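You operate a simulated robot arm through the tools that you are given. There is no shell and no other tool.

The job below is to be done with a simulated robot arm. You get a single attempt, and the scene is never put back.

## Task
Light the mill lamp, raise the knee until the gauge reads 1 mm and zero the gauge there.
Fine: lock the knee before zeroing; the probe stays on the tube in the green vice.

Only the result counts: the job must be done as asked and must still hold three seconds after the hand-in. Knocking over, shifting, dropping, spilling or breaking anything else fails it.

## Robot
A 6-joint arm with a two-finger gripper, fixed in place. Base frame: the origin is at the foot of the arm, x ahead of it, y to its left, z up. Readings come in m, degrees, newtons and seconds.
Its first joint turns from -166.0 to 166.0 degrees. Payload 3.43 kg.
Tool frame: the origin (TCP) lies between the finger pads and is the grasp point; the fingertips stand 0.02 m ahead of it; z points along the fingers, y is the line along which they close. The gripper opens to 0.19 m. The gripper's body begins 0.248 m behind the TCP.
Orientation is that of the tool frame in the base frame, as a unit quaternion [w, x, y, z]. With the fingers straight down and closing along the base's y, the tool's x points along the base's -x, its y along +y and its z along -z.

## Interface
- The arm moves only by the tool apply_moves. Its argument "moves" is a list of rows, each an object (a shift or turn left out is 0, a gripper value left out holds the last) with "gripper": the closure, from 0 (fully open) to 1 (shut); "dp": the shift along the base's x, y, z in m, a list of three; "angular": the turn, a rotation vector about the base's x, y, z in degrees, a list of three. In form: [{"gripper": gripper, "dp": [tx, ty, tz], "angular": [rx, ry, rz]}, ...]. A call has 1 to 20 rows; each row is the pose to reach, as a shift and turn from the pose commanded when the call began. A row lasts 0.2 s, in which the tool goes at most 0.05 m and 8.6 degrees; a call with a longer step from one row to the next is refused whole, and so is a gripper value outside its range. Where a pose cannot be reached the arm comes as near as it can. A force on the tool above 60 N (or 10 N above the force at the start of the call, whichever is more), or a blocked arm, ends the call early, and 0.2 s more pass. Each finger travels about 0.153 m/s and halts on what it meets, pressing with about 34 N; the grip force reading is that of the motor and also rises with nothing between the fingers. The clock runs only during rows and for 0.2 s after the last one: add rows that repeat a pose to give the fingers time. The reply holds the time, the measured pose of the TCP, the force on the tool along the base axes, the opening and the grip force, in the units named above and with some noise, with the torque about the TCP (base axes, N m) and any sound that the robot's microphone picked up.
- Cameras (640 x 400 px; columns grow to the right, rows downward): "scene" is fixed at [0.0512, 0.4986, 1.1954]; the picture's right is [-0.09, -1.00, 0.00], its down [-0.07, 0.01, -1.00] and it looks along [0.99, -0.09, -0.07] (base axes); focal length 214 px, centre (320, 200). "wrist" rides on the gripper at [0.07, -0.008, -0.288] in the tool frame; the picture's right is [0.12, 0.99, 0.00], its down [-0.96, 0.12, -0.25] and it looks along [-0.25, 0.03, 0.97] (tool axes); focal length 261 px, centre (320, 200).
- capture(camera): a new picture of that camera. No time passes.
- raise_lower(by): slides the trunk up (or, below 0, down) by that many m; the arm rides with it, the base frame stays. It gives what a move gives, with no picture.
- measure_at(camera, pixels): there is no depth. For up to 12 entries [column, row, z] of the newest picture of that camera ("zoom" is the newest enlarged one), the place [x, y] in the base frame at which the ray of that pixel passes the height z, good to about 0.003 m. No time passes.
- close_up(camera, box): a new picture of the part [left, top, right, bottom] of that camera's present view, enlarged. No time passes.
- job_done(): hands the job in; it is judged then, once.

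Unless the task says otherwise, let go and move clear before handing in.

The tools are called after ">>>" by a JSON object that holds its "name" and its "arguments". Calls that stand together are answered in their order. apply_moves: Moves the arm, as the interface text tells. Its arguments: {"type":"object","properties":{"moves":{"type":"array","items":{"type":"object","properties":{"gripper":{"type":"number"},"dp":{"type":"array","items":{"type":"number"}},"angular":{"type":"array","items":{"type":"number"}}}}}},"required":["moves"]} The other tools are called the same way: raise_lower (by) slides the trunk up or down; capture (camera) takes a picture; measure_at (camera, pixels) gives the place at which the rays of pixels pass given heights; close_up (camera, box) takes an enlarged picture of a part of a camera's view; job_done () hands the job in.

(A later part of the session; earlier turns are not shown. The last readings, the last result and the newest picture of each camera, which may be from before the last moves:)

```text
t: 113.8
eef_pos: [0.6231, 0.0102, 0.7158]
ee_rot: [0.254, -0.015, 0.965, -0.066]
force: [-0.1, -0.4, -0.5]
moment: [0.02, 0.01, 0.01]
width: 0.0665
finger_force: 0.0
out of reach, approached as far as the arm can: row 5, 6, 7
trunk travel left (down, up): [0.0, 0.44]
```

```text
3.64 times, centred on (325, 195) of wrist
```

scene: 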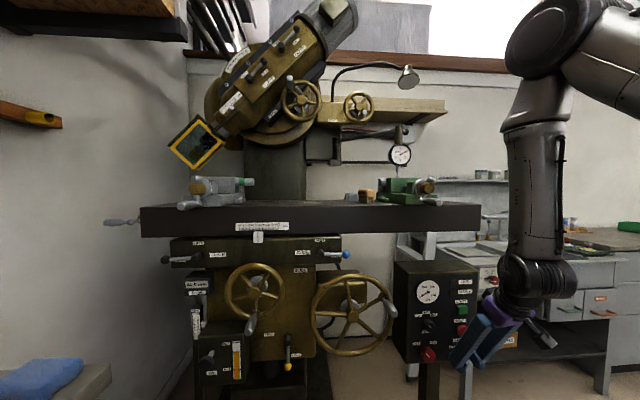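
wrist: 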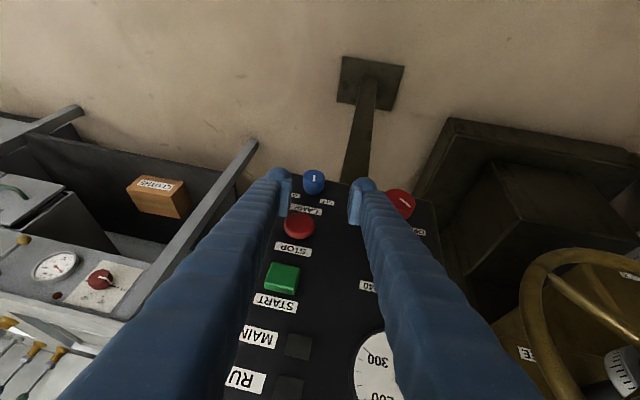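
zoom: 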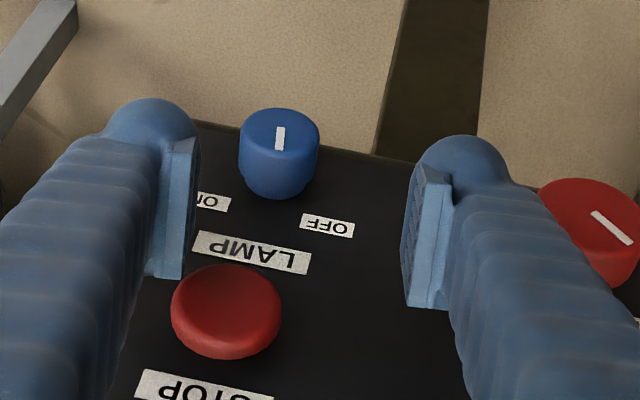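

The knob stays at its intermediate position, so I can re-grip. I'll back off from the panel, rotate back to about -65° about the knob axis and line up again.

>>> {"name": "apply_moves", "arguments": {"moves": [{"gripper": 0.65, "dp": [-0.02, 0.006, 0.0]}, {"gripper": 0.65, "dp": [-0.04, 0.012, 0.0]}, {"gripper": 0.65, "dp": [-0.045, 0.016, -0.002], "angular": [-7.2, 0, 0]}, {"gripper": 0.65, "dp": [-0.045, 0.02, -0.005], "angular": [-14.4, 0, 0]}, {"gripper": 0.65, "dp": [-0.045, 0.025, -0.008], "angular": [-21.6, 0, 0]}, {"gripper": 0.65, "dp": [-0.042, 0.03, -0.012], "angular": [-28.8, 0, 0]}, {"gripper": 0.65, "dp": [-0.04, 0.035, -0.016], "angular": [-36, 0, 0]}, {"gripper": 0.65, "dp": [-0.036, 0.04, -0.02], "angular": [-43.2, 0, 0]}, {"gripper": 0.65, "dp": [-0.033, 0.045, -0.024], "angular": [-50.4, 0, 0]}, {"gripper": 0.65, "dp": [-0.03, 0.05, -0.028], "angular": [-57.5, 0, 0]}, {"gripper": 0.65, "dp": [-0.03, 0.05, -0.028], "angular": [-57.5, 0, 0]}]}}

>>> {"name": "capture", "arguments": {"camera": "wrist"}}

>>> {"name": "close_up", "arguments": {"camera": "wrist", "box": [260, 140, 390, 250]}}

```text
t: 116.2
eef_pos: [0.5944, 0.0588, 0.6873]
ee_rot: [0.217, -0.137, 0.814, -0.521]
force: [-0.3, -0.1, 0.2]
moment: [-0.04, 0.06, -0.04]
width: 0.0665
finger_force: 0.1
out of reach, approached as far as the arm can: row 1, 2, 3, 4
trunk travel left (down, up): [0.0, 0.44]
```

```text
taken
```

wrist: 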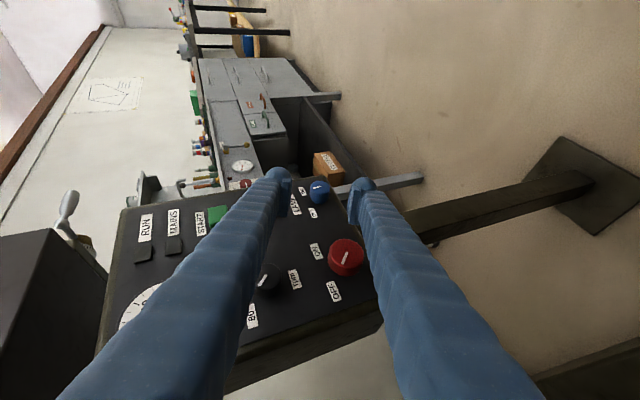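

```text
3.64 times, centred on (325, 195) of wrist
```

zoom: 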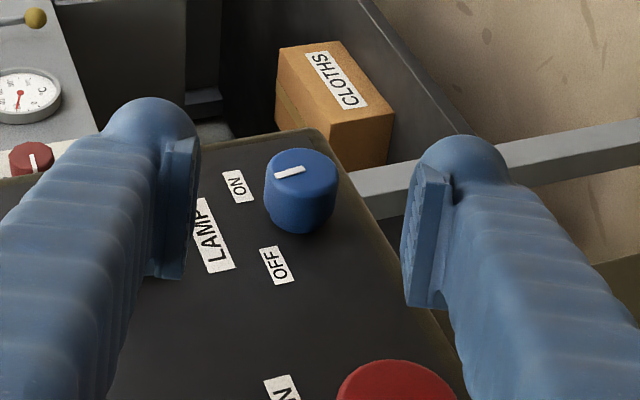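

At -65° the knob is centred at (319.5,188), with its mark pointing straight up. I'll advance and grip again.

>>> {"name": "apply_moves", "arguments": {"moves": [{"gripper": 0.65, "dp": [0.0125, -0.0206, -0.0096]}, {"gripper": 0.65, "dp": [0.025, -0.0412, -0.0192]}, {"gripper": 0.65, "dp": [0.0376, -0.0618, -0.0288]}, {"gripper": 0.8, "dp": [0.0376, -0.0618, -0.0288]}, {"gripper": 0.9, "dp": [0.0376, -0.0618, -0.0288]}, {"gripper": 1.0, "dp": [0.0376, -0.0618, -0.0288]}, {"gripper": 1.0, "dp": [0.0376, -0.0618, -0.0288]}]}}

>>> {"name": "close_up", "arguments": {"camera": "wrist", "box": [260, 140, 390, 250]}}

```text
t: 117.8
eef_pos: [0.6306, -0.0024, 0.6584]
ee_rot: [0.218, -0.138, 0.815, -0.519]
force: [-9.2, 11.6, -21.3]
moment: [0.13, 0.19, 0.25]
width: 0.0272
finger_force: 45.0
trunk travel left (down, up): [0.0, 0.44]
```

```text
3.64 times, centred on (325, 195) of wrist
```

zoom: 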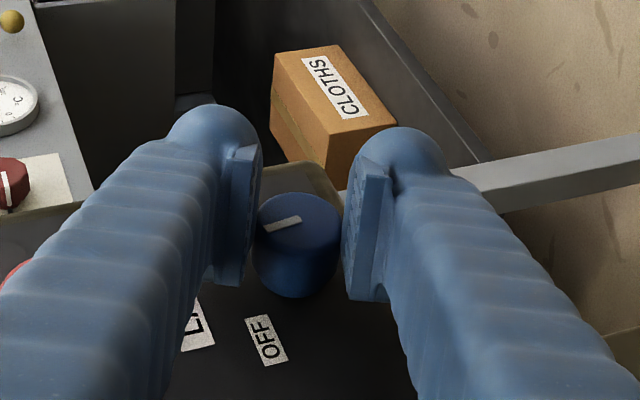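

Gripped again. I'll rotate another ~55° clockwise towards ON.

>>> {"name": "apply_moves", "arguments": {"moves": [{"gripper": 1.0, "dp": [0, 0, 0], "angular": [7.5, 0, 0]}, {"gripper": 1.0, "dp": [0, 0, 0], "angular": [15, 0, 0]}, {"gripper": 1.0, "dp": [0, 0, 0], "angular": [22.5, 0, 0]}, {"gripper": 1.0, "dp": [0, 0, 0], "angular": [30, 0, 0]}, {"gripper": 1.0, "dp": [0, 0, 0], "angular": [37.5, 0, 0]}, {"gripper": 1.0, "dp": [0, 0, 0], "angular": [45, 0, 0]}, {"gripper": 1.0, "dp": [0, 0, 0], "angular": [52.5, 0, 0]}, {"gripper": 1.0, "dp": [0, 0, 0], "angular": [55, 0, 0]}]}}

>>> {"name": "capture", "arguments": {"camera": "wrist"}}

>>> {"name": "close_up", "arguments": {"camera": "wrist", "box": [260, 140, 390, 250]}}

>>> {"name": "capture", "arguments": {"camera": "scene"}}

```text
t: 119.6
eef_pos: [0.6303, -0.0068, 0.6622]
ee_rot: [0.258, -0.017, 0.962, -0.085]
force: [-12.5, -44.9, 25.5]
moment: [-0.59, 0.19, -0.69]
width: 0.0273
finger_force: 45.1
trunk travel left (down, up): [0.0, 0.44]
```

```text
taken
```

wrist: 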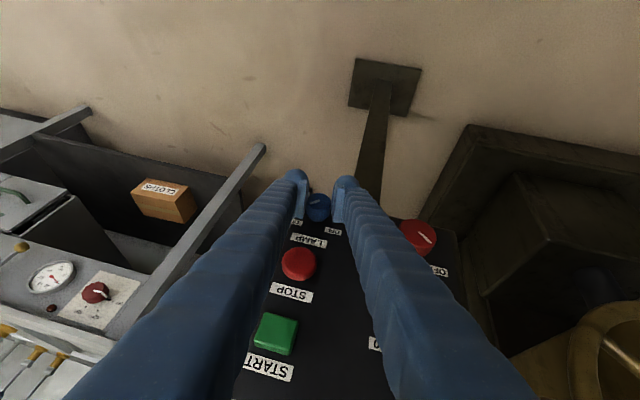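

```text
3.64 times, centred on (325, 195) of wrist
```

zoom: 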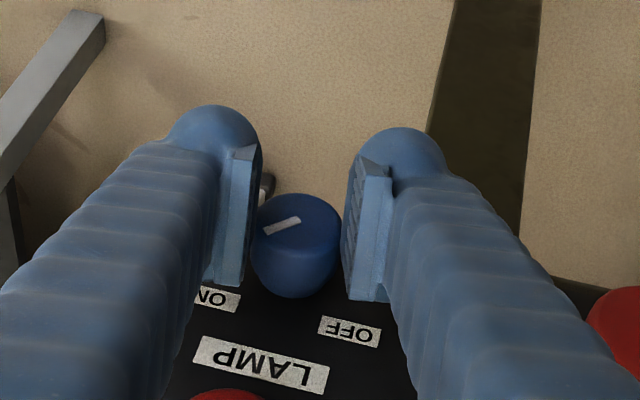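

```text
taken
```

scene: 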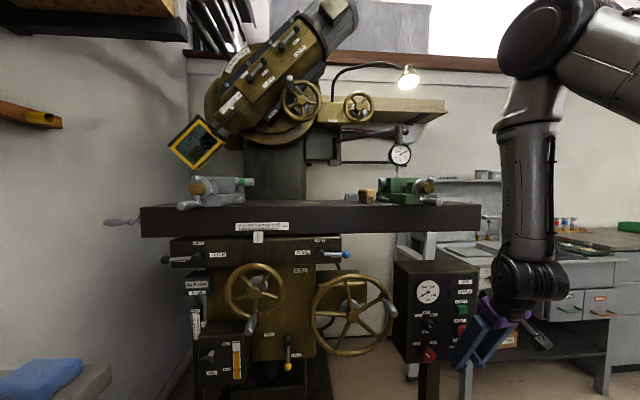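

The lamp is now lit: its head glows at (408,77) in the scene view, with no mains needed. I'll release the knob and back away carefully.

>>> {"name": "apply_moves", "arguments": {"moves": [{"gripper": 0.95, "dp": [0, 0, 0]}, {"gripper": 0.85, "dp": [0, 0, 0]}, {"gripper": 0.75, "dp": [0, 0.001, 0]}, {"gripper": 0.65, "dp": [0, 0.002, -0.001]}, {"gripper": 0.65, "dp": [0, 0.003, -0.002], "angular": [-7, 0, 0]}, {"gripper": 0.65, "dp": [0, 0.003, -0.002], "angular": [-14, 0, 0]}, {"gripper": 0.65, "dp": [0, 0.003, -0.002], "angular": [-21, 0, 0]}, {"gripper": 0.65, "dp": [-0.015, 0.016, 0.02], "angular": [-21, 0, 0]}, {"gripper": 0.65, "dp": [-0.03, 0.029, 0.043], "angular": [-21, 0, 0]}, {"gripper": 0.65, "dp": [-0.05, 0.042, 0.06], "angular": [-21, 0, 0]}, {"gripper": 0.65, "dp": [-0.08, 0.06, 0.08], "angular": [-21, 0, 0]}, {"gripper": 0.65, "dp": [-0.11, 0.08, 0.1], "angular": [-21, 0, 0]}]}}

>>> {"name": "capture", "arguments": {"camera": "scene"}}

>>> {"name": "capture", "arguments": {"camera": "wrist"}}

>>> {"name": "close_up", "arguments": {"camera": "scene", "box": [390, 144, 412, 164]}}

```text
t: 122.2
eef_pos: [0.5233, 0.0795, 0.7594]
ee_rot: [0.246, -0.066, 0.931, -0.261]
force: [0.3, -0.5, 0.6]
moment: [0.02, 0.02, 0.01]
width: 0.0667
finger_force: 0.1
out of reach, approached as far as the arm can: row 12
trunk travel left (down, up): [0.0, 0.44]
```

```text
taken
```

scene: 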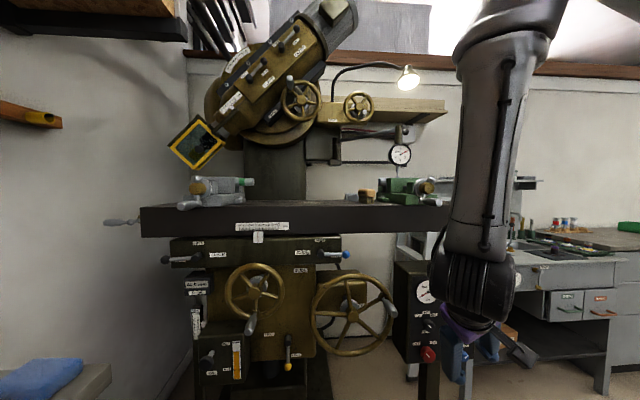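

```text
taken
```

wrist: 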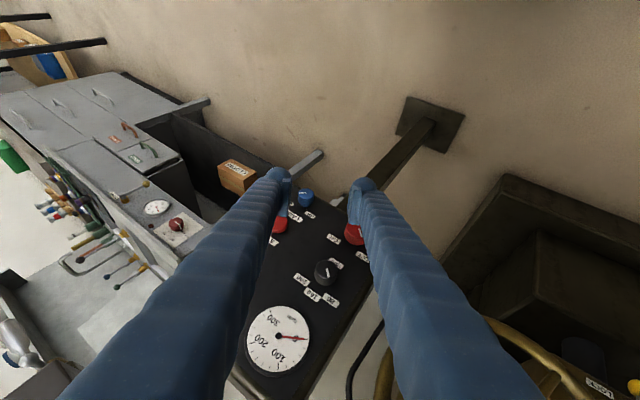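

```text
16.00 times, centred on (401, 154) of scene
```

zoom: 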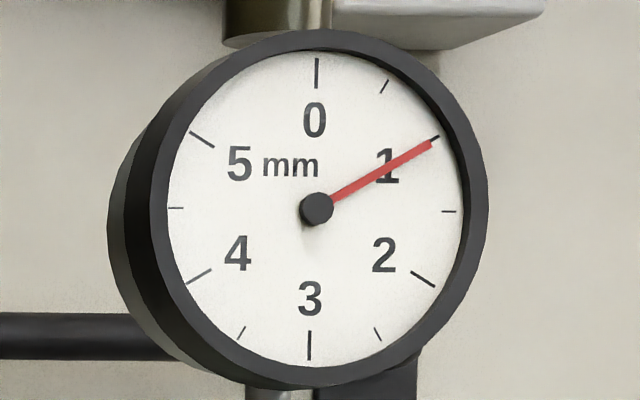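

The lamp stays on and the gauge reads about 1.01. The gauge face is vertical, facing -x, with its centre at about (0.87, 0.107, 1.315). I'll lift the tool up in front of the table in a mostly tool-down posture to reconfigure the arm for the gauge.

>>> {"name": "apply_moves", "arguments": {"moves": [{"gripper": 0.65, "dp": [-0.01, 0.012, 0.015], "angular": [-1.3, 3.8, 0.5]}, {"gripper": 0.65, "dp": [-0.02, 0.024, 0.03], "angular": [-2.6, 7.7, 1.1]}, {"gripper": 0.65, "dp": [-0.03, 0.036, 0.045], "angular": [-3.9, 11.5, 1.6]}, {"gripper": 0.65, "dp": [-0.04, 0.048, 0.06], "angular": [-5.3, 15.3, 2.2]}, {"gripper": 0.65, "dp": [-0.047, 0.06, 0.075], "angular": [-6.6, 19.2, 2.7]}, {"gripper": 0.65, "dp": [-0.053, 0.07, 0.09], "angular": [-7.9, 23, 3.3]}, {"gripper": 0.65, "dp": [-0.053, 0.07, 0.13], "angular": [-7.9, 23, 3.3]}, {"gripper": 0.65, "dp": [-0.053, 0.07, 0.17], "angular": [-7.9, 23, 3.3]}, {"gripper": 0.65, "dp": [-0.053, 0.07, 0.21], "angular": [-7.9, 23, 3.3]}, {"gripper": 0.65, "dp": [-0.053, 0.07, 0.25], "angular": [-7.9, 23, 3.3]}, {"gripper": 0.65, "dp": [-0.053, 0.07, 0.29], "angular": [-7.9, 23, 3.3]}, {"gripper": 0.65, "dp": [-0.053, 0.07, 0.33], "angular": [-7.9, 23, 3.3]}, {"gripper": 0.65, "dp": [-0.053, 0.07, 0.36], "angular": [-7.9, 23, 3.3]}]}}

>>> {"name": "capture", "arguments": {"camera": "scene"}}

>>> {"name": "capture", "arguments": {"camera": "wrist"}}

```text
t: 125.0
eef_pos: [0.4699, 0.1511, 1.1202]
ee_rot: [0.059, -0.162, 0.939, -0.298]
force: [-0.2, 0.5, -0.4]
moment: [0.02, -0.02, 0.05]
width: 0.0665
finger_force: 0.0
trunk travel left (down, up): [0.0, 0.44]
```

```text
taken
```

scene: 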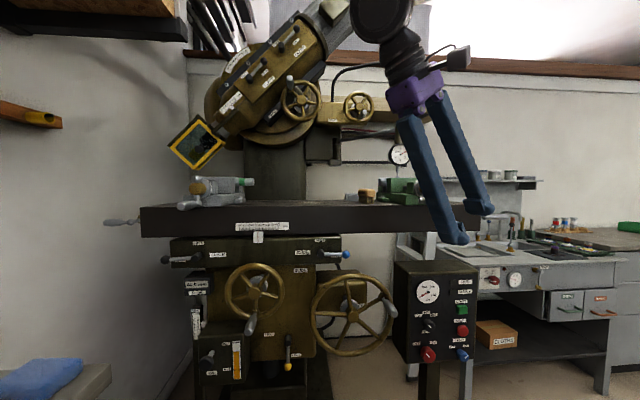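

```text
taken
```

wrist: 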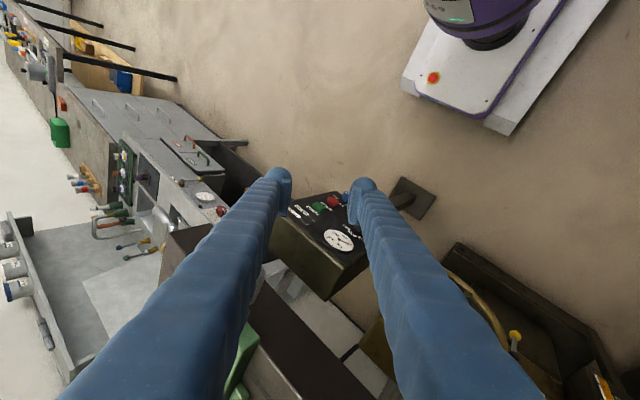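

Good, there's a clear path. Now I'll raise and rotate the tool to face the gauge, pitched 30° down with no yaw, staying well above the green vice's crank.

>>> {"name": "apply_moves", "arguments": {"moves": [{"gripper": 0.65, "dp": [0.0, -0.003, 0.03], "angular": [4.1, -5.06, 0.1]}, {"gripper": 0.65, "dp": [0.005, -0.006, 0.07], "angular": [8.2, -10.1, 0.2]}, {"gripper": 0.65, "dp": [0.01, -0.01, 0.11], "angular": [12.3, -15.2, 0.3]}, {"gripper": 0.65, "dp": [0.02, -0.014, 0.15], "angular": [16.4, -20.2, 0.4]}, {"gripper": 0.65, "dp": [0.035, -0.018, 0.19], "angular": [20.5, -25.3, 0.5]}, {"gripper": 0.65, "dp": [0.06, -0.022, 0.23], "angular": [24.6, -30.4, 0.6]}, {"gripper": 0.65, "dp": [0.09, -0.025, 0.26], "angular": [28.7, -35.4, 0.7]}, {"gripper": 0.65, "dp": [0.12, -0.03, 0.29], "angular": [32.8, -40.5, 0.8]}, {"gripper": 0.65, "dp": [0.15, -0.035, 0.3], "angular": [36.9, -45.5, 0.9]}, {"gripper": 0.65, "dp": [0.185, -0.04, 0.3], "angular": [41.0, -50.6, 1.05]}, {"gripper": 0.65, "dp": [0.185, -0.04, 0.3], "angular": [41.0, -50.6, 1.05]}]}}

>>> {"name": "capture", "arguments": {"camera": "scene"}}

>>> {"name": "capture", "arguments": {"camera": "wrist"}}

```text
t: 127.4
eef_pos: [0.6565, 0.1093, 1.4207]
ee_rot: [0.502, 0.001, 0.865, 0.002]
force: [0.2, 0.0, -1.0]
moment: [0.0, 0.0, -0.01]
width: 0.0666
finger_force: 0.0
trunk travel left (down, up): [0.0, 0.44]
```

```text
taken
```

scene: 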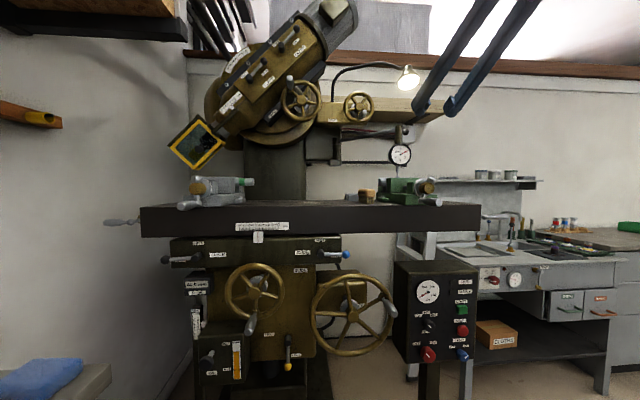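

```text
taken
```

wrist: 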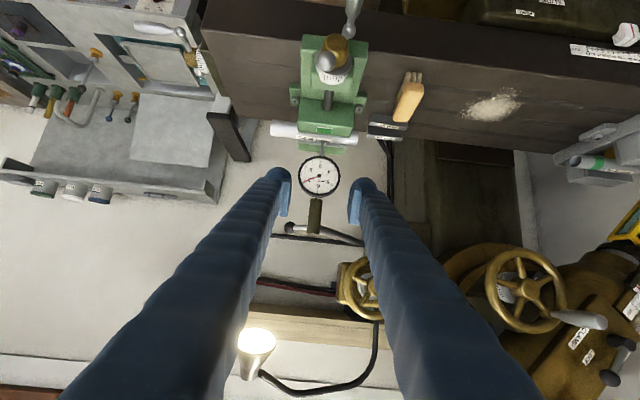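

The tool now faces the gauge squarely: the dial is at (319,176), right between the fingers. I'll zoom in to locate its centre and edges accurately.

>>> {"name": "close_up", "arguments": {"camera": "wrist", "box": [280, 135, 360, 255]}}

>>> {"name": "close_up", "arguments": {"camera": "scene", "box": [380, 134, 420, 174]}}

```text
3.33 times, centred on (320, 195) of wrist
```

zoom: 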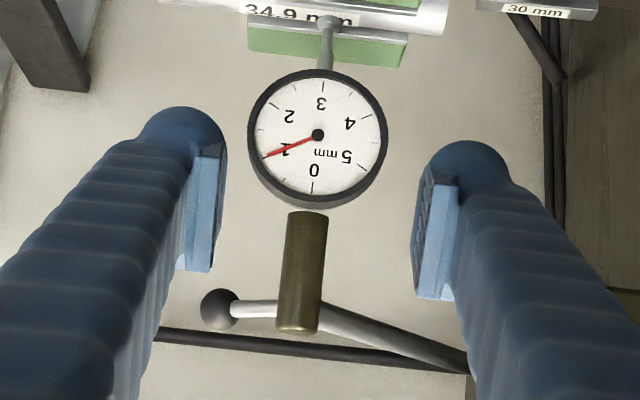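

```text
10.00 times, centred on (400, 154) of scene
```

zoom: 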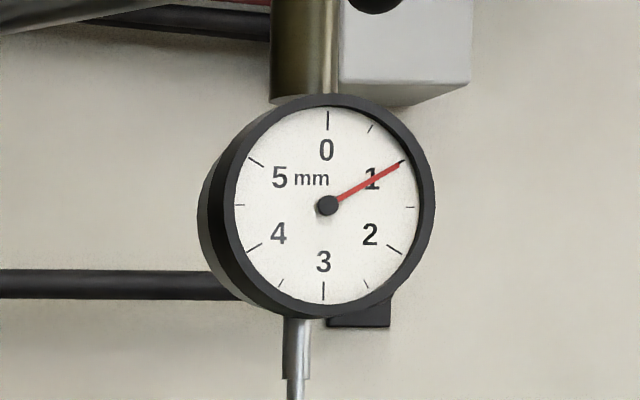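

The gauge's dial centre triangulates to (0.869, 0.108, 1.315), with bezel diameter ~0.087 and thickness ~0.02 m. I'll move to a pre-grasp 10 cm away, rotated -30° about the gauge axis with the fingers opened to ~0.125 m.

>>> {"name": "apply_moves", "arguments": {"moves": [{"gripper": 0.55, "dp": [0.02, 0.004, -0.01], "angular": [-6, 0, 0]}, {"gripper": 0.45, "dp": [0.045, 0.009, -0.022], "angular": [-12, 0, 0]}, {"gripper": 0.342, "dp": [0.068, 0.014, -0.036], "angular": [-18, 0, 0]}, {"gripper": 0.342, "dp": [0.09, 0.019, -0.05], "angular": [-24, 0, 0]}, {"gripper": 0.342, "dp": [0.113, 0.0237, -0.0627], "angular": [-30, 0, 0]}, {"gripper": 0.342, "dp": [0.113, 0.0237, -0.0627], "angular": [-30, 0, 0]}]}}

>>> {"name": "capture", "arguments": {"camera": "wrist"}}

>>> {"name": "close_up", "arguments": {"camera": "wrist", "box": [260, 130, 380, 260]}}

>>> {"name": "capture", "arguments": {"camera": "scene"}}

```text
t: 128.8
eef_pos: [0.7702, 0.1344, 1.3583]
ee_rot: [0.484, -0.128, 0.836, -0.224]
force: [-0.9, 1.0, 0.3]
moment: [-0.09, -0.04, -0.11]
width: 0.125
finger_force: 0.0
trunk travel left (down, up): [0.0, 0.44]
```

```text
taken
```

wrist: 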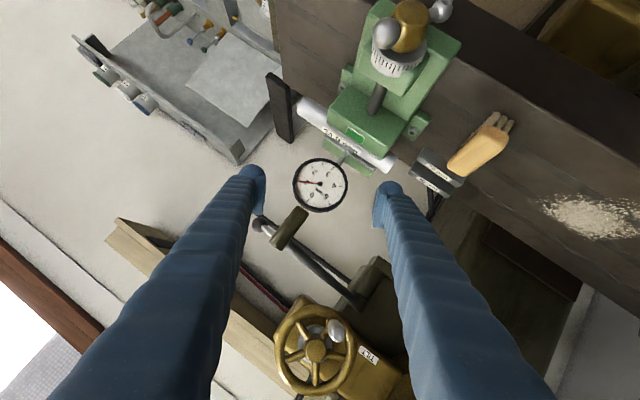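

```text
3.08 times, centred on (320, 195) of wrist
```

zoom: 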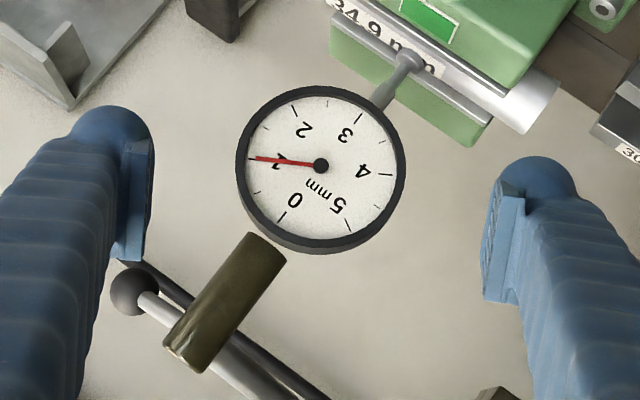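

```text
taken
```

scene: 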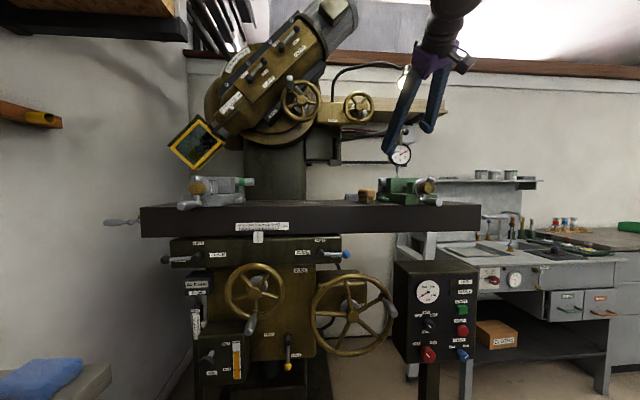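

The bezel is centred between the fingers at (320,185), within ~1 mm. I'll advance 10 cm along the tool axis so the pads sit beside the bezel ring.

>>> {"name": "apply_moves", "arguments": {"moves": [{"gripper": 0.342, "dp": [0.026, -0.0073, -0.0127]}, {"gripper": 0.342, "dp": [0.052, -0.0147, -0.0255]}, {"gripper": 0.342, "dp": [0.07, -0.0197, -0.0343]}, {"gripper": 0.342, "dp": [0.086, -0.0242, -0.042]}, {"gripper": 0.342, "dp": [0.086, -0.0242, -0.042]}]}}

>>> {"name": "capture", "arguments": {"camera": "wrist"}}

>>> {"name": "close_up", "arguments": {"camera": "wrist", "box": [230, 130, 410, 260]}}

>>> {"name": "close_up", "arguments": {"camera": "scene", "box": [370, 120, 440, 180]}}

```text
t: 130.0
eef_pos: [0.8551, 0.1085, 1.3161]
ee_rot: [0.484, -0.13, 0.836, -0.222]
force: [0.0, 0.2, 0.5]
moment: [0.01, 0.02, -0.04]
width: 0.125
finger_force: 0.0
trunk travel left (down, up): [0.0, 0.44]
```

```text
taken
```

wrist: 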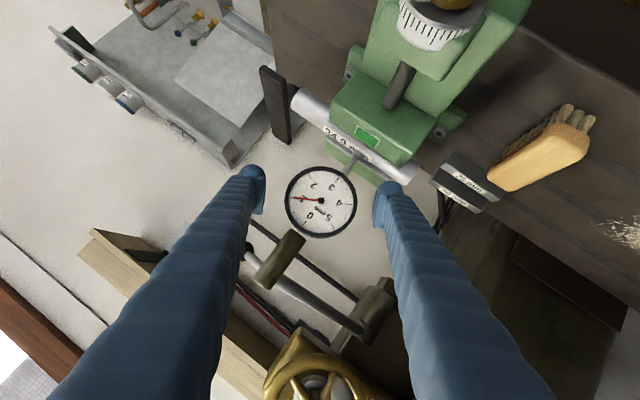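

```text
3.08 times, centred on (320, 195) of wrist
```

zoom: 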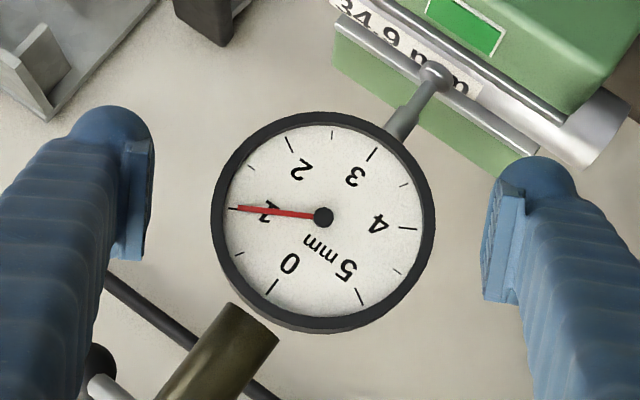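

```text
6.67 times, centred on (405, 150) of scene
```

zoom: 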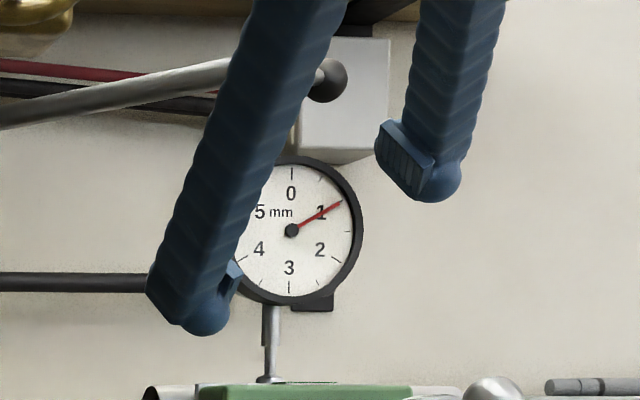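

The bezel outline is centred at (321,202) between the pads, with about 12 mm of overlap. I'll nudge 4 mm deeper and close on it.

>>> {"name": "apply_moves", "arguments": {"moves": [{"gripper": 0.342, "dp": [0.004, 0.0015, -0.0009]}, {"gripper": 0.45, "dp": [0.004, 0.0015, -0.0009]}, {"gripper": 0.5, "dp": [0.004, 0.0015, -0.0009]}, {"gripper": 0.56, "dp": [0.004, 0.0015, -0.0009]}, {"gripper": 0.6, "dp": [0.004, 0.0015, -0.0009]}]}}

>>> {"name": "close_up", "arguments": {"camera": "wrist", "box": [230, 130, 410, 260]}}

>>> {"name": "close_up", "arguments": {"camera": "scene", "box": [370, 120, 440, 190]}}

```text
t: 131.2
eef_pos: [0.8603, 0.11, 1.3156]
ee_rot: [0.484, -0.129, 0.836, -0.222]
force: [1.8, 1.0, 0.3]
moment: [-0.01, -0.03, -0.03]
width: 0.0841
finger_force: 44.4
trunk travel left (down, up): [0.0, 0.44]
```

```text
3.08 times, centred on (320, 195) of wrist
```

zoom: 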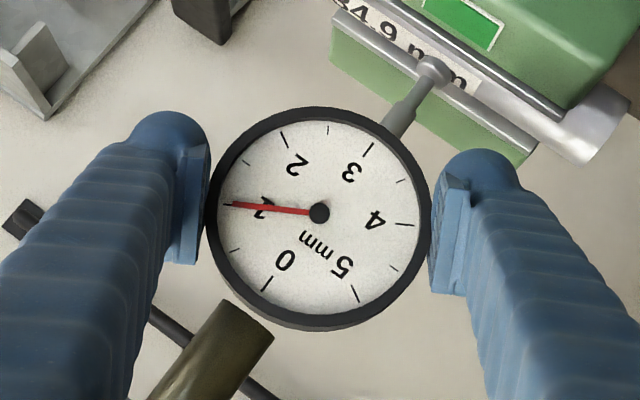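

```text
5.71 times, centred on (405, 155) of scene
```

zoom: 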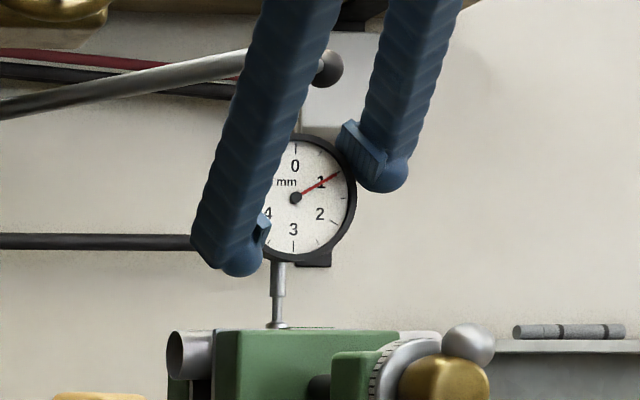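

The bezel is gripped (width 0.084) with negligible side force. I'll rotate it clockwise about the gauge axis, 30° first to see the dial follow.

>>> {"name": "apply_moves", "arguments": {"moves": [{"gripper": 0.62, "dp": [0, 0, 0], "angular": [6, 0, 0]}, {"gripper": 0.62, "dp": [0, 0, 0], "angular": [12, 0, 0]}, {"gripper": 0.62, "dp": [0, 0, 0], "angular": [18, 0, 0]}, {"gripper": 0.62, "dp": [0, 0, 0], "angular": [24, 0, 0]}, {"gripper": 0.62, "dp": [0, 0, 0], "angular": [30, 0, 0]}]}}

>>> {"name": "close_up", "arguments": {"camera": "wrist", "box": [230, 130, 410, 260]}}

>>> {"name": "close_up", "arguments": {"camera": "scene", "box": [370, 120, 440, 190]}}

```text
t: 132.4
eef_pos: [0.8593, 0.1105, 1.3151]
ee_rot: [0.502, 0.001, 0.865, 0.003]
force: [4.6, 0.6, 6.2]
moment: [-0.04, -0.17, 0.41]
width: 0.0842
finger_force: 45.2
trunk travel left (down, up): [0.0, 0.44]
```

```text
3.08 times, centred on (320, 195) of wrist
```

zoom: 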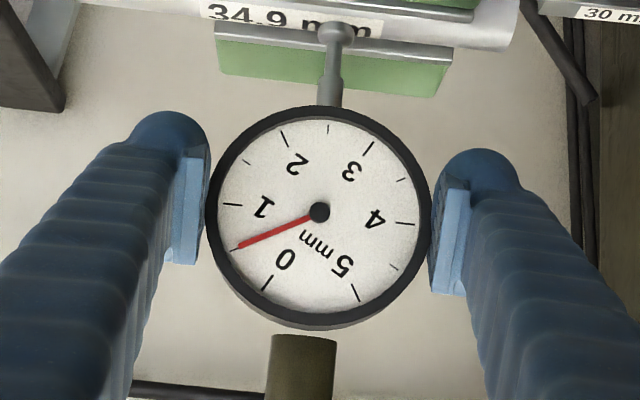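

```text
5.71 times, centred on (405, 155) of scene
```

zoom: 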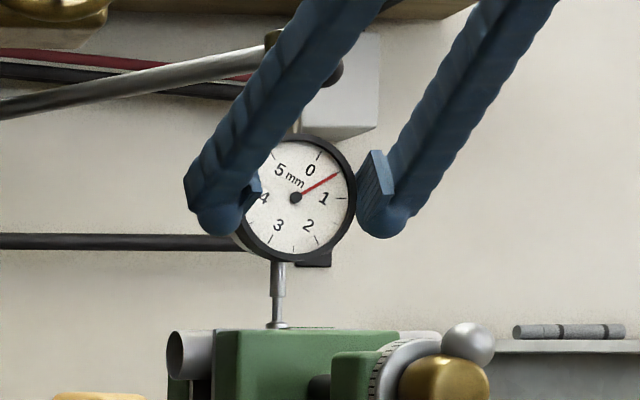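

The dial turns with the bezel: the needle now reads about 0.49. I'll rotate another 29.6°.

>>> {"name": "apply_moves", "arguments": {"moves": [{"gripper": 0.62, "dp": [0, 0, 0], "angular": [6, 0, 0]}, {"gripper": 0.62, "dp": [0, 0, 0], "angular": [12, 0, 0]}, {"gripper": 0.62, "dp": [0, 0, 0], "angular": [18, 0, 0]}, {"gripper": 0.62, "dp": [0, 0, 0], "angular": [24, 0, 0]}, {"gripper": 0.62, "dp": [0, 0, 0], "angular": [29.6, 0, 0]}, {"gripper": 0.62, "dp": [0, 0, 0], "angular": [29.6, 0, 0]}]}}

>>> {"name": "close_up", "arguments": {"camera": "wrist", "box": [230, 130, 410, 260]}}

>>> {"name": "close_up", "arguments": {"camera": "scene", "box": [370, 120, 440, 190]}}

>>> {"name": "close_up", "arguments": {"camera": "wrist", "box": [280, 160, 360, 240]}}

```text
t: 133.4
eef_pos: [0.8627, 0.1037, 1.3161]
ee_rot: [0.503, 0.043, 0.855, 0.117]
force: [18.1, 11.5, -1.9]
moment: [-0.02, 0.59, -0.46]
width: 0.0836
finger_force: 45.1
trunk travel left (down, up): [0.0, 0.44]
stopped in row 4: the force on the tool passed its limit at 63 N (the readings are from after the stop); the commanded pose is now the measured one
```

```text
3.08 times, centred on (320, 195) of wrist
```

zoom: 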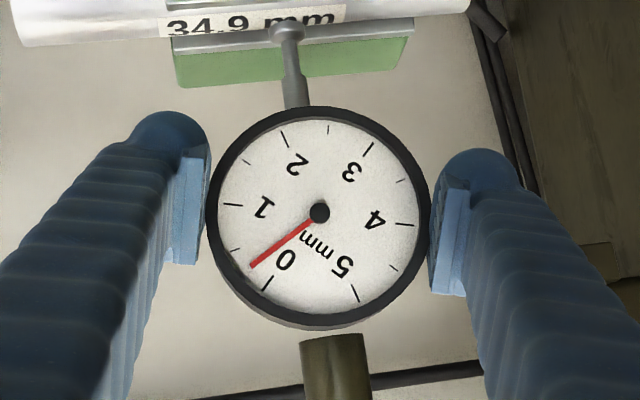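

```text
5.71 times, centred on (405, 155) of scene
```

zoom: 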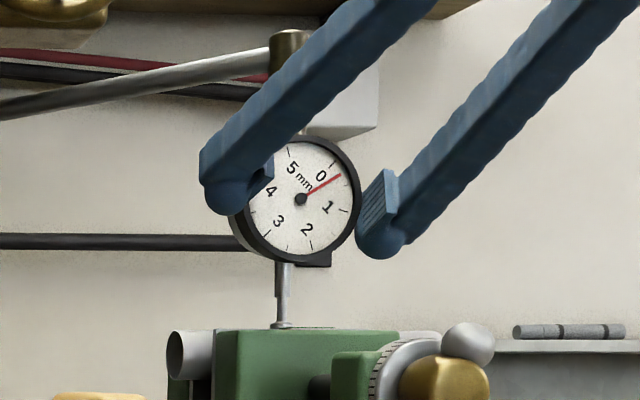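

```text
5.00 times, centred on (320, 200) of wrist
```

zoom: 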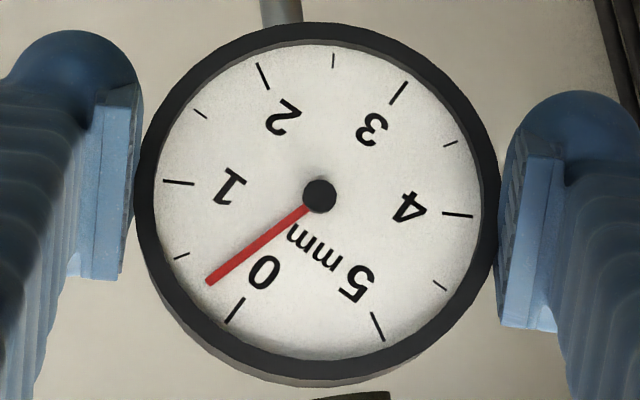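

The force limit stopped the turn partway (needle now ~0.22), and the tool drifted ~7 mm in -y, pulling the gauge holder slightly sideways. I'll open the fingers in place to release the stress and check the gauge and probe.

>>> {"name": "apply_moves", "arguments": {"moves": [{"gripper": 0.54, "dp": [0, 0, 0]}, {"gripper": 0.5, "dp": [0, 0, 0]}, {"gripper": 0.46, "dp": [0, 0, 0]}, {"gripper": 0.42, "dp": [0, 0, 0]}]}}

>>> {"name": "close_up", "arguments": {"camera": "wrist", "box": [230, 130, 410, 260]}}

>>> {"name": "close_up", "arguments": {"camera": "scene", "box": [370, 120, 440, 190]}}

>>> {"name": "close_up", "arguments": {"camera": "scene", "box": [385, 165, 415, 195]}}

```text
t: 134.4
eef_pos: [0.8612, 0.1003, 1.3177]
ee_rot: [0.504, 0.043, 0.855, 0.117]
force: [-0.3, 0.7, 0.2]
moment: [-0.01, 0.01, 0.02]
width: 0.1099
finger_force: 0.0
trunk travel left (down, up): [0.0, 0.44]
```

```text
3.08 times, centred on (320, 195) of wrist
```

zoom: 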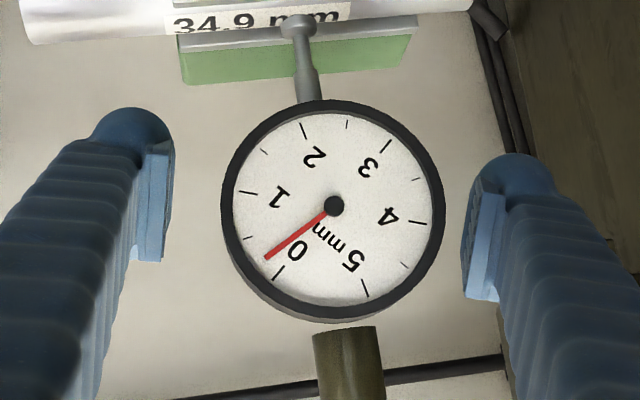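

```text
5.71 times, centred on (405, 155) of scene
```

zoom: 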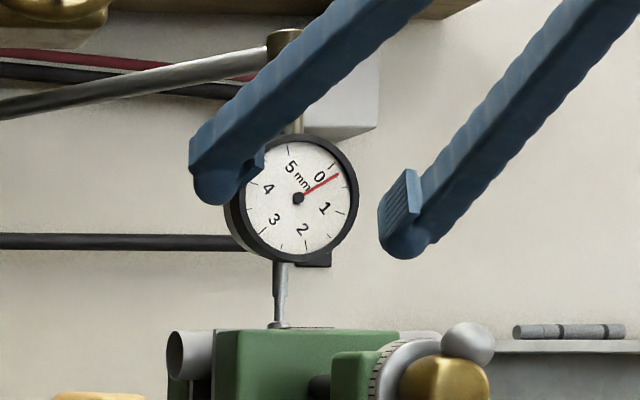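

```text
13.33 times, centred on (400, 180) of scene
```

zoom: 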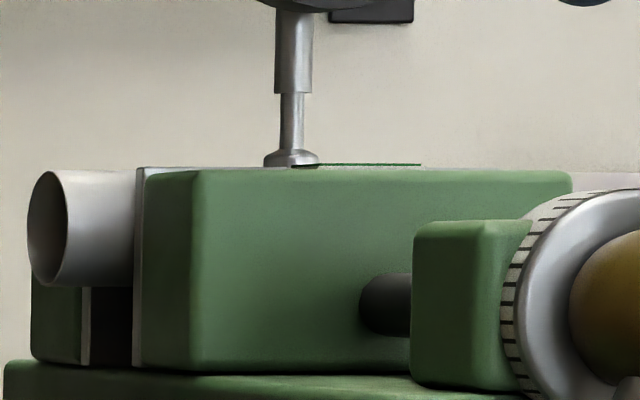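

The probe is still on the tube, the gauge mostly sprang back (~2 mm residual), and the dial now reads about 0.19. The arm hits a joint limit near the in-plane pose, so I'll back out, rotate back to about -20° and re-grip for the last 11–12°.

>>> {"name": "apply_moves", "arguments": {"moves": [{"gripper": 0.342, "dp": [0, 0, 0]}, {"gripper": 0.342, "dp": [-0.026, -0.005, 0.014]}, {"gripper": 0.342, "dp": [-0.052, -0.009, 0.028]}, {"gripper": 0.342, "dp": [-0.053, -0.004, 0.028], "angular": [-6.8, 0.1, -0.5]}, {"gripper": 0.342, "dp": [-0.053, 0.001, 0.028], "angular": [-13.6, 0.2, -1.0]}, {"gripper": 0.342, "dp": [-0.053, 0.007, 0.027], "angular": [-20.4, 0.4, -1.6]}, {"gripper": 0.342, "dp": [-0.053, 0.013, 0.027], "angular": [-27.2, 0.5, -2.1]}, {"gripper": 0.342, "dp": [-0.0532, 0.0195, 0.026], "angular": [-34, 0.6, -2.6]}, {"gripper": 0.342, "dp": [-0.0532, 0.0195, 0.026], "angular": [-34, 0.6, -2.6]}]}}

>>> {"name": "close_up", "arguments": {"camera": "wrist", "box": [230, 120, 410, 250]}}

>>> {"name": "close_up", "arguments": {"camera": "scene", "box": [370, 120, 440, 190]}}

```text
t: 136.4
eef_pos: [0.807, 0.1206, 1.3442]
ee_rot: [0.492, -0.085, 0.853, -0.151]
force: [0.0, 1.8, 0.1]
moment: [-0.08, 0.0, -0.07]
width: 0.1248
finger_force: 0.1
trunk travel left (down, up): [0.0, 0.44]
```

```text
3.08 times, centred on (320, 185) of wrist
```

zoom: 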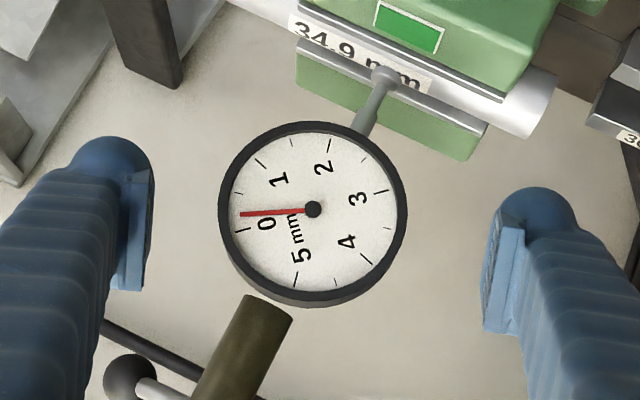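

```text
5.71 times, centred on (405, 155) of scene
```

zoom: 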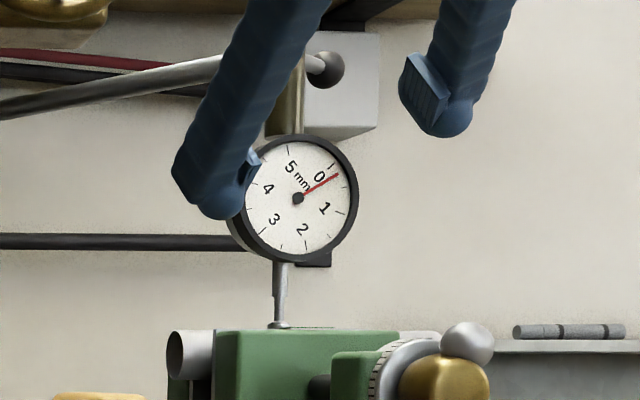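

The needle reads just short of the 0 tick, and the bezel centre is ~2 mm off the tool axis. I'll advance with that correction and close on the bezel.

>>> {"name": "apply_moves", "arguments": {"moves": [{"gripper": 0.342, "dp": [0.017, -0.0042, -0.009]}, {"gripper": 0.342, "dp": [0.035, -0.0083, -0.018]}, {"gripper": 0.342, "dp": [0.052, -0.0125, -0.0269]}, {"gripper": 0.45, "dp": [0.052, -0.0125, -0.0269]}, {"gripper": 0.5, "dp": [0.052, -0.0125, -0.0269]}, {"gripper": 0.56, "dp": [0.052, -0.0125, -0.0269]}, {"gripper": 0.6, "dp": [0.052, -0.0125, -0.0269]}]}}

>>> {"name": "close_up", "arguments": {"camera": "wrist", "box": [270, 150, 370, 250]}}

>>> {"name": "close_up", "arguments": {"camera": "scene", "box": [370, 120, 440, 190]}}

```text
t: 138.0
eef_pos: [0.8584, 0.1077, 1.3153]
ee_rot: [0.493, -0.085, 0.853, -0.15]
force: [-0.1, 0.3, -0.5]
moment: [0.01, -0.03, -0.06]
width: 0.0838
finger_force: 45.3
trunk travel left (down, up): [0.0, 0.44]
```

```text
4.00 times, centred on (320, 200) of wrist
```

zoom: 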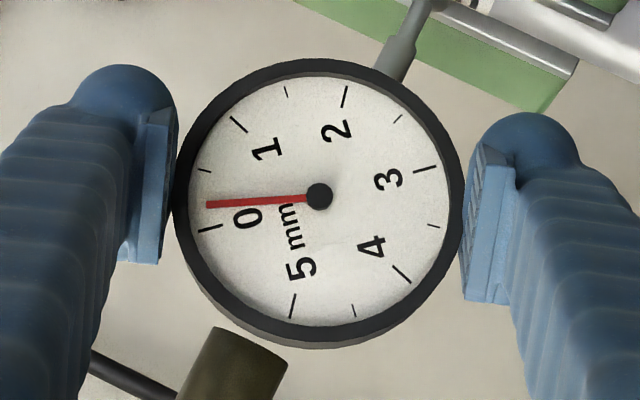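

```text
5.71 times, centred on (405, 155) of scene
```

zoom: 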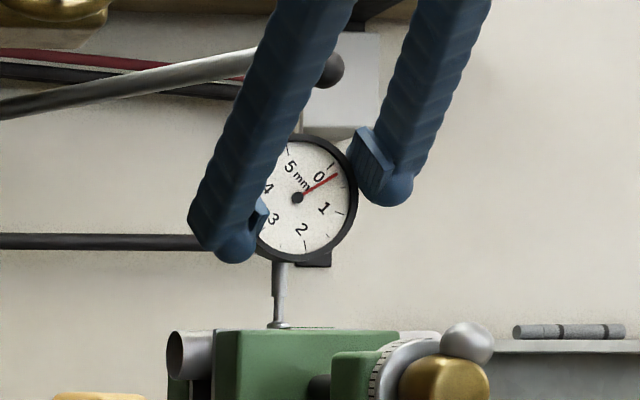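

Gripped with almost no side force. The fit gives 0.197 mm, so I'll rotate 11.7° clockwise.

>>> {"name": "apply_moves", "arguments": {"moves": [{"gripper": 0.62, "dp": [0, 0, 0], "angular": [4, 0, 0]}, {"gripper": 0.62, "dp": [0, 0, 0], "angular": [8, 0, 0]}, {"gripper": 0.62, "dp": [0, 0, 0], "angular": [11.7, 0, 0]}, {"gripper": 0.62, "dp": [0, 0, 0], "angular": [11.7, 0, 0]}]}}

>>> {"name": "close_up", "arguments": {"camera": "wrist", "box": [270, 150, 370, 250]}}

>>> {"name": "close_up", "arguments": {"camera": "scene", "box": [386, 140, 414, 168]}}

```text
t: 139.0
eef_pos: [0.8586, 0.1076, 1.3164]
ee_rot: [0.497, -0.035, 0.865, -0.063]
force: [-4.4, -1.2, -1.0]
moment: [0.01, 0.05, 0.46]
width: 0.084
finger_force: 45.0
trunk travel left (down, up): [0.0, 0.44]
```

```text
4.00 times, centred on (320, 200) of wrist
```

zoom: 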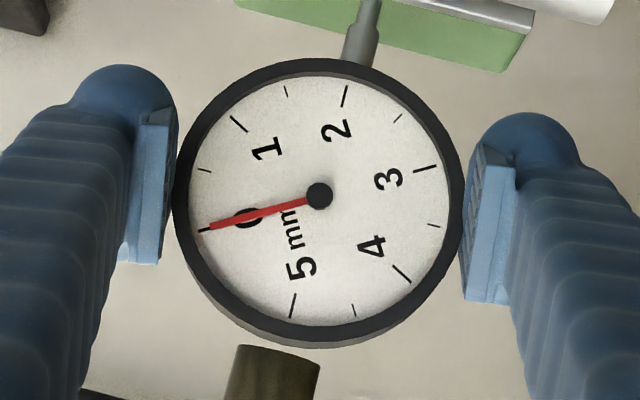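

```text
14.29 times, centred on (400, 154) of scene
```

zoom: 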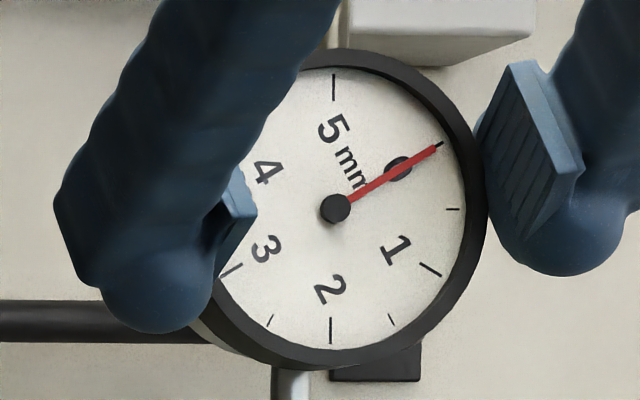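

Both views show the needle on the 0 tick (fits of -0.007 and +0.010 mm). I'll open the fingers slowly, withdraw along the tool axis and check.

>>> {"name": "apply_moves", "arguments": {"moves": [{"gripper": 0.545, "dp": [0, 0, 0]}, {"gripper": 0.52, "dp": [0, 0, 0]}, {"gripper": 0.45, "dp": [0, 0, 0]}, {"gripper": 0.36, "dp": [0, 0, 0]}, {"gripper": 0.342, "dp": [0, 0, 0]}, {"gripper": 0.342, "dp": [-0.026, 0.002, 0.015]}, {"gripper": 0.342, "dp": [-0.052, 0.004, 0.03]}, {"gripper": 0.342, "dp": [-0.078, 0.008, 0.044]}, {"gripper": 0.342, "dp": [-0.104, 0.012, 0.058]}, {"gripper": 0.342, "dp": [-0.13, 0.012, 0.072]}]}}

>>> {"name": "capture", "arguments": {"camera": "scene"}}

>>> {"name": "close_up", "arguments": {"camera": "scene", "box": [390, 144, 412, 164]}}

>>> {"name": "close_up", "arguments": {"camera": "scene", "box": [385, 165, 415, 195]}}

>>> {"name": "capture", "arguments": {"camera": "wrist"}}

```text
t: 141.2
eef_pos: [0.7291, 0.1201, 1.3895]
ee_rot: [0.498, -0.035, 0.864, -0.063]
force: [-0.3, 0.5, -0.7]
moment: [0.0, 0.0, -0.04]
width: 0.1247
finger_force: 0.0
trunk travel left (down, up): [0.0, 0.44]
```

```text
taken
```

scene: 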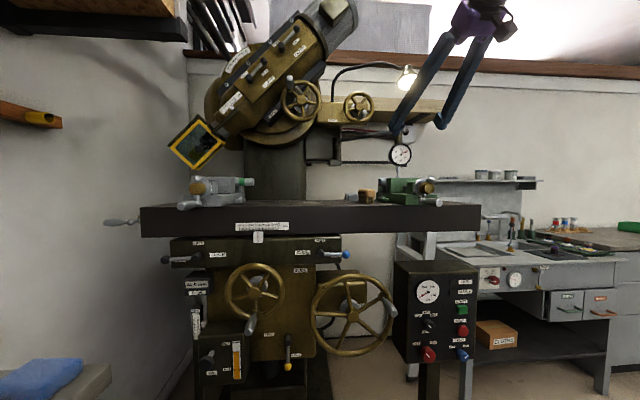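

```text
16.00 times, centred on (401, 154) of scene
```

zoom: 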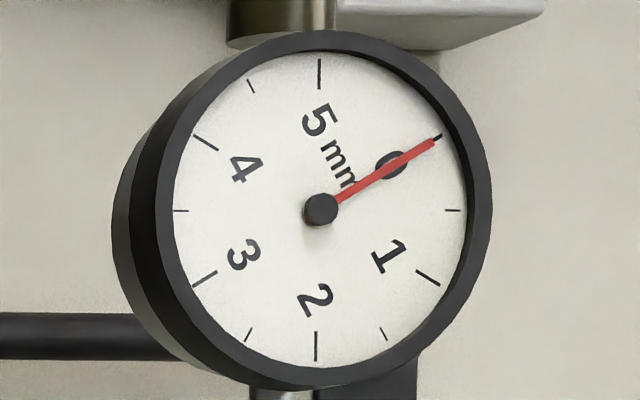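

```text
13.33 times, centred on (400, 180) of scene
```

zoom: 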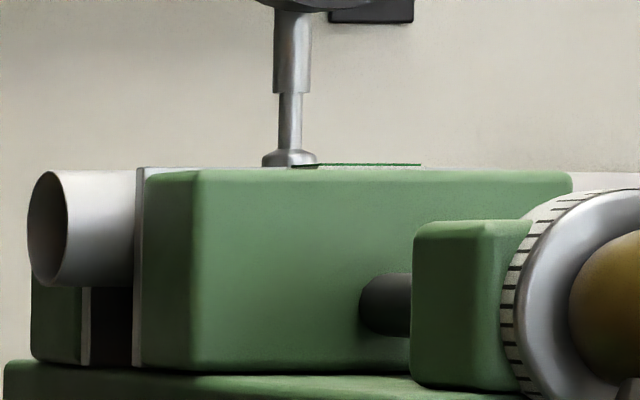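

```text
taken
```

wrist: 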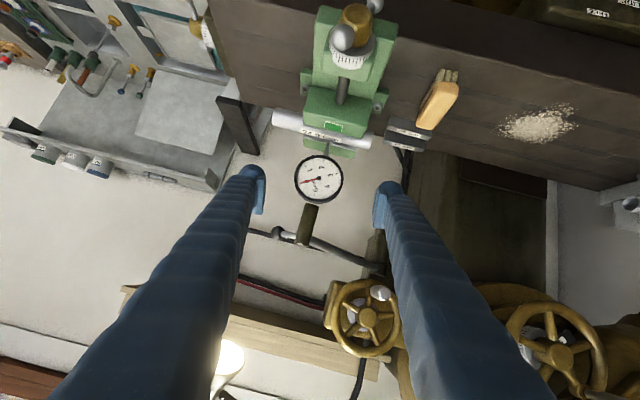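

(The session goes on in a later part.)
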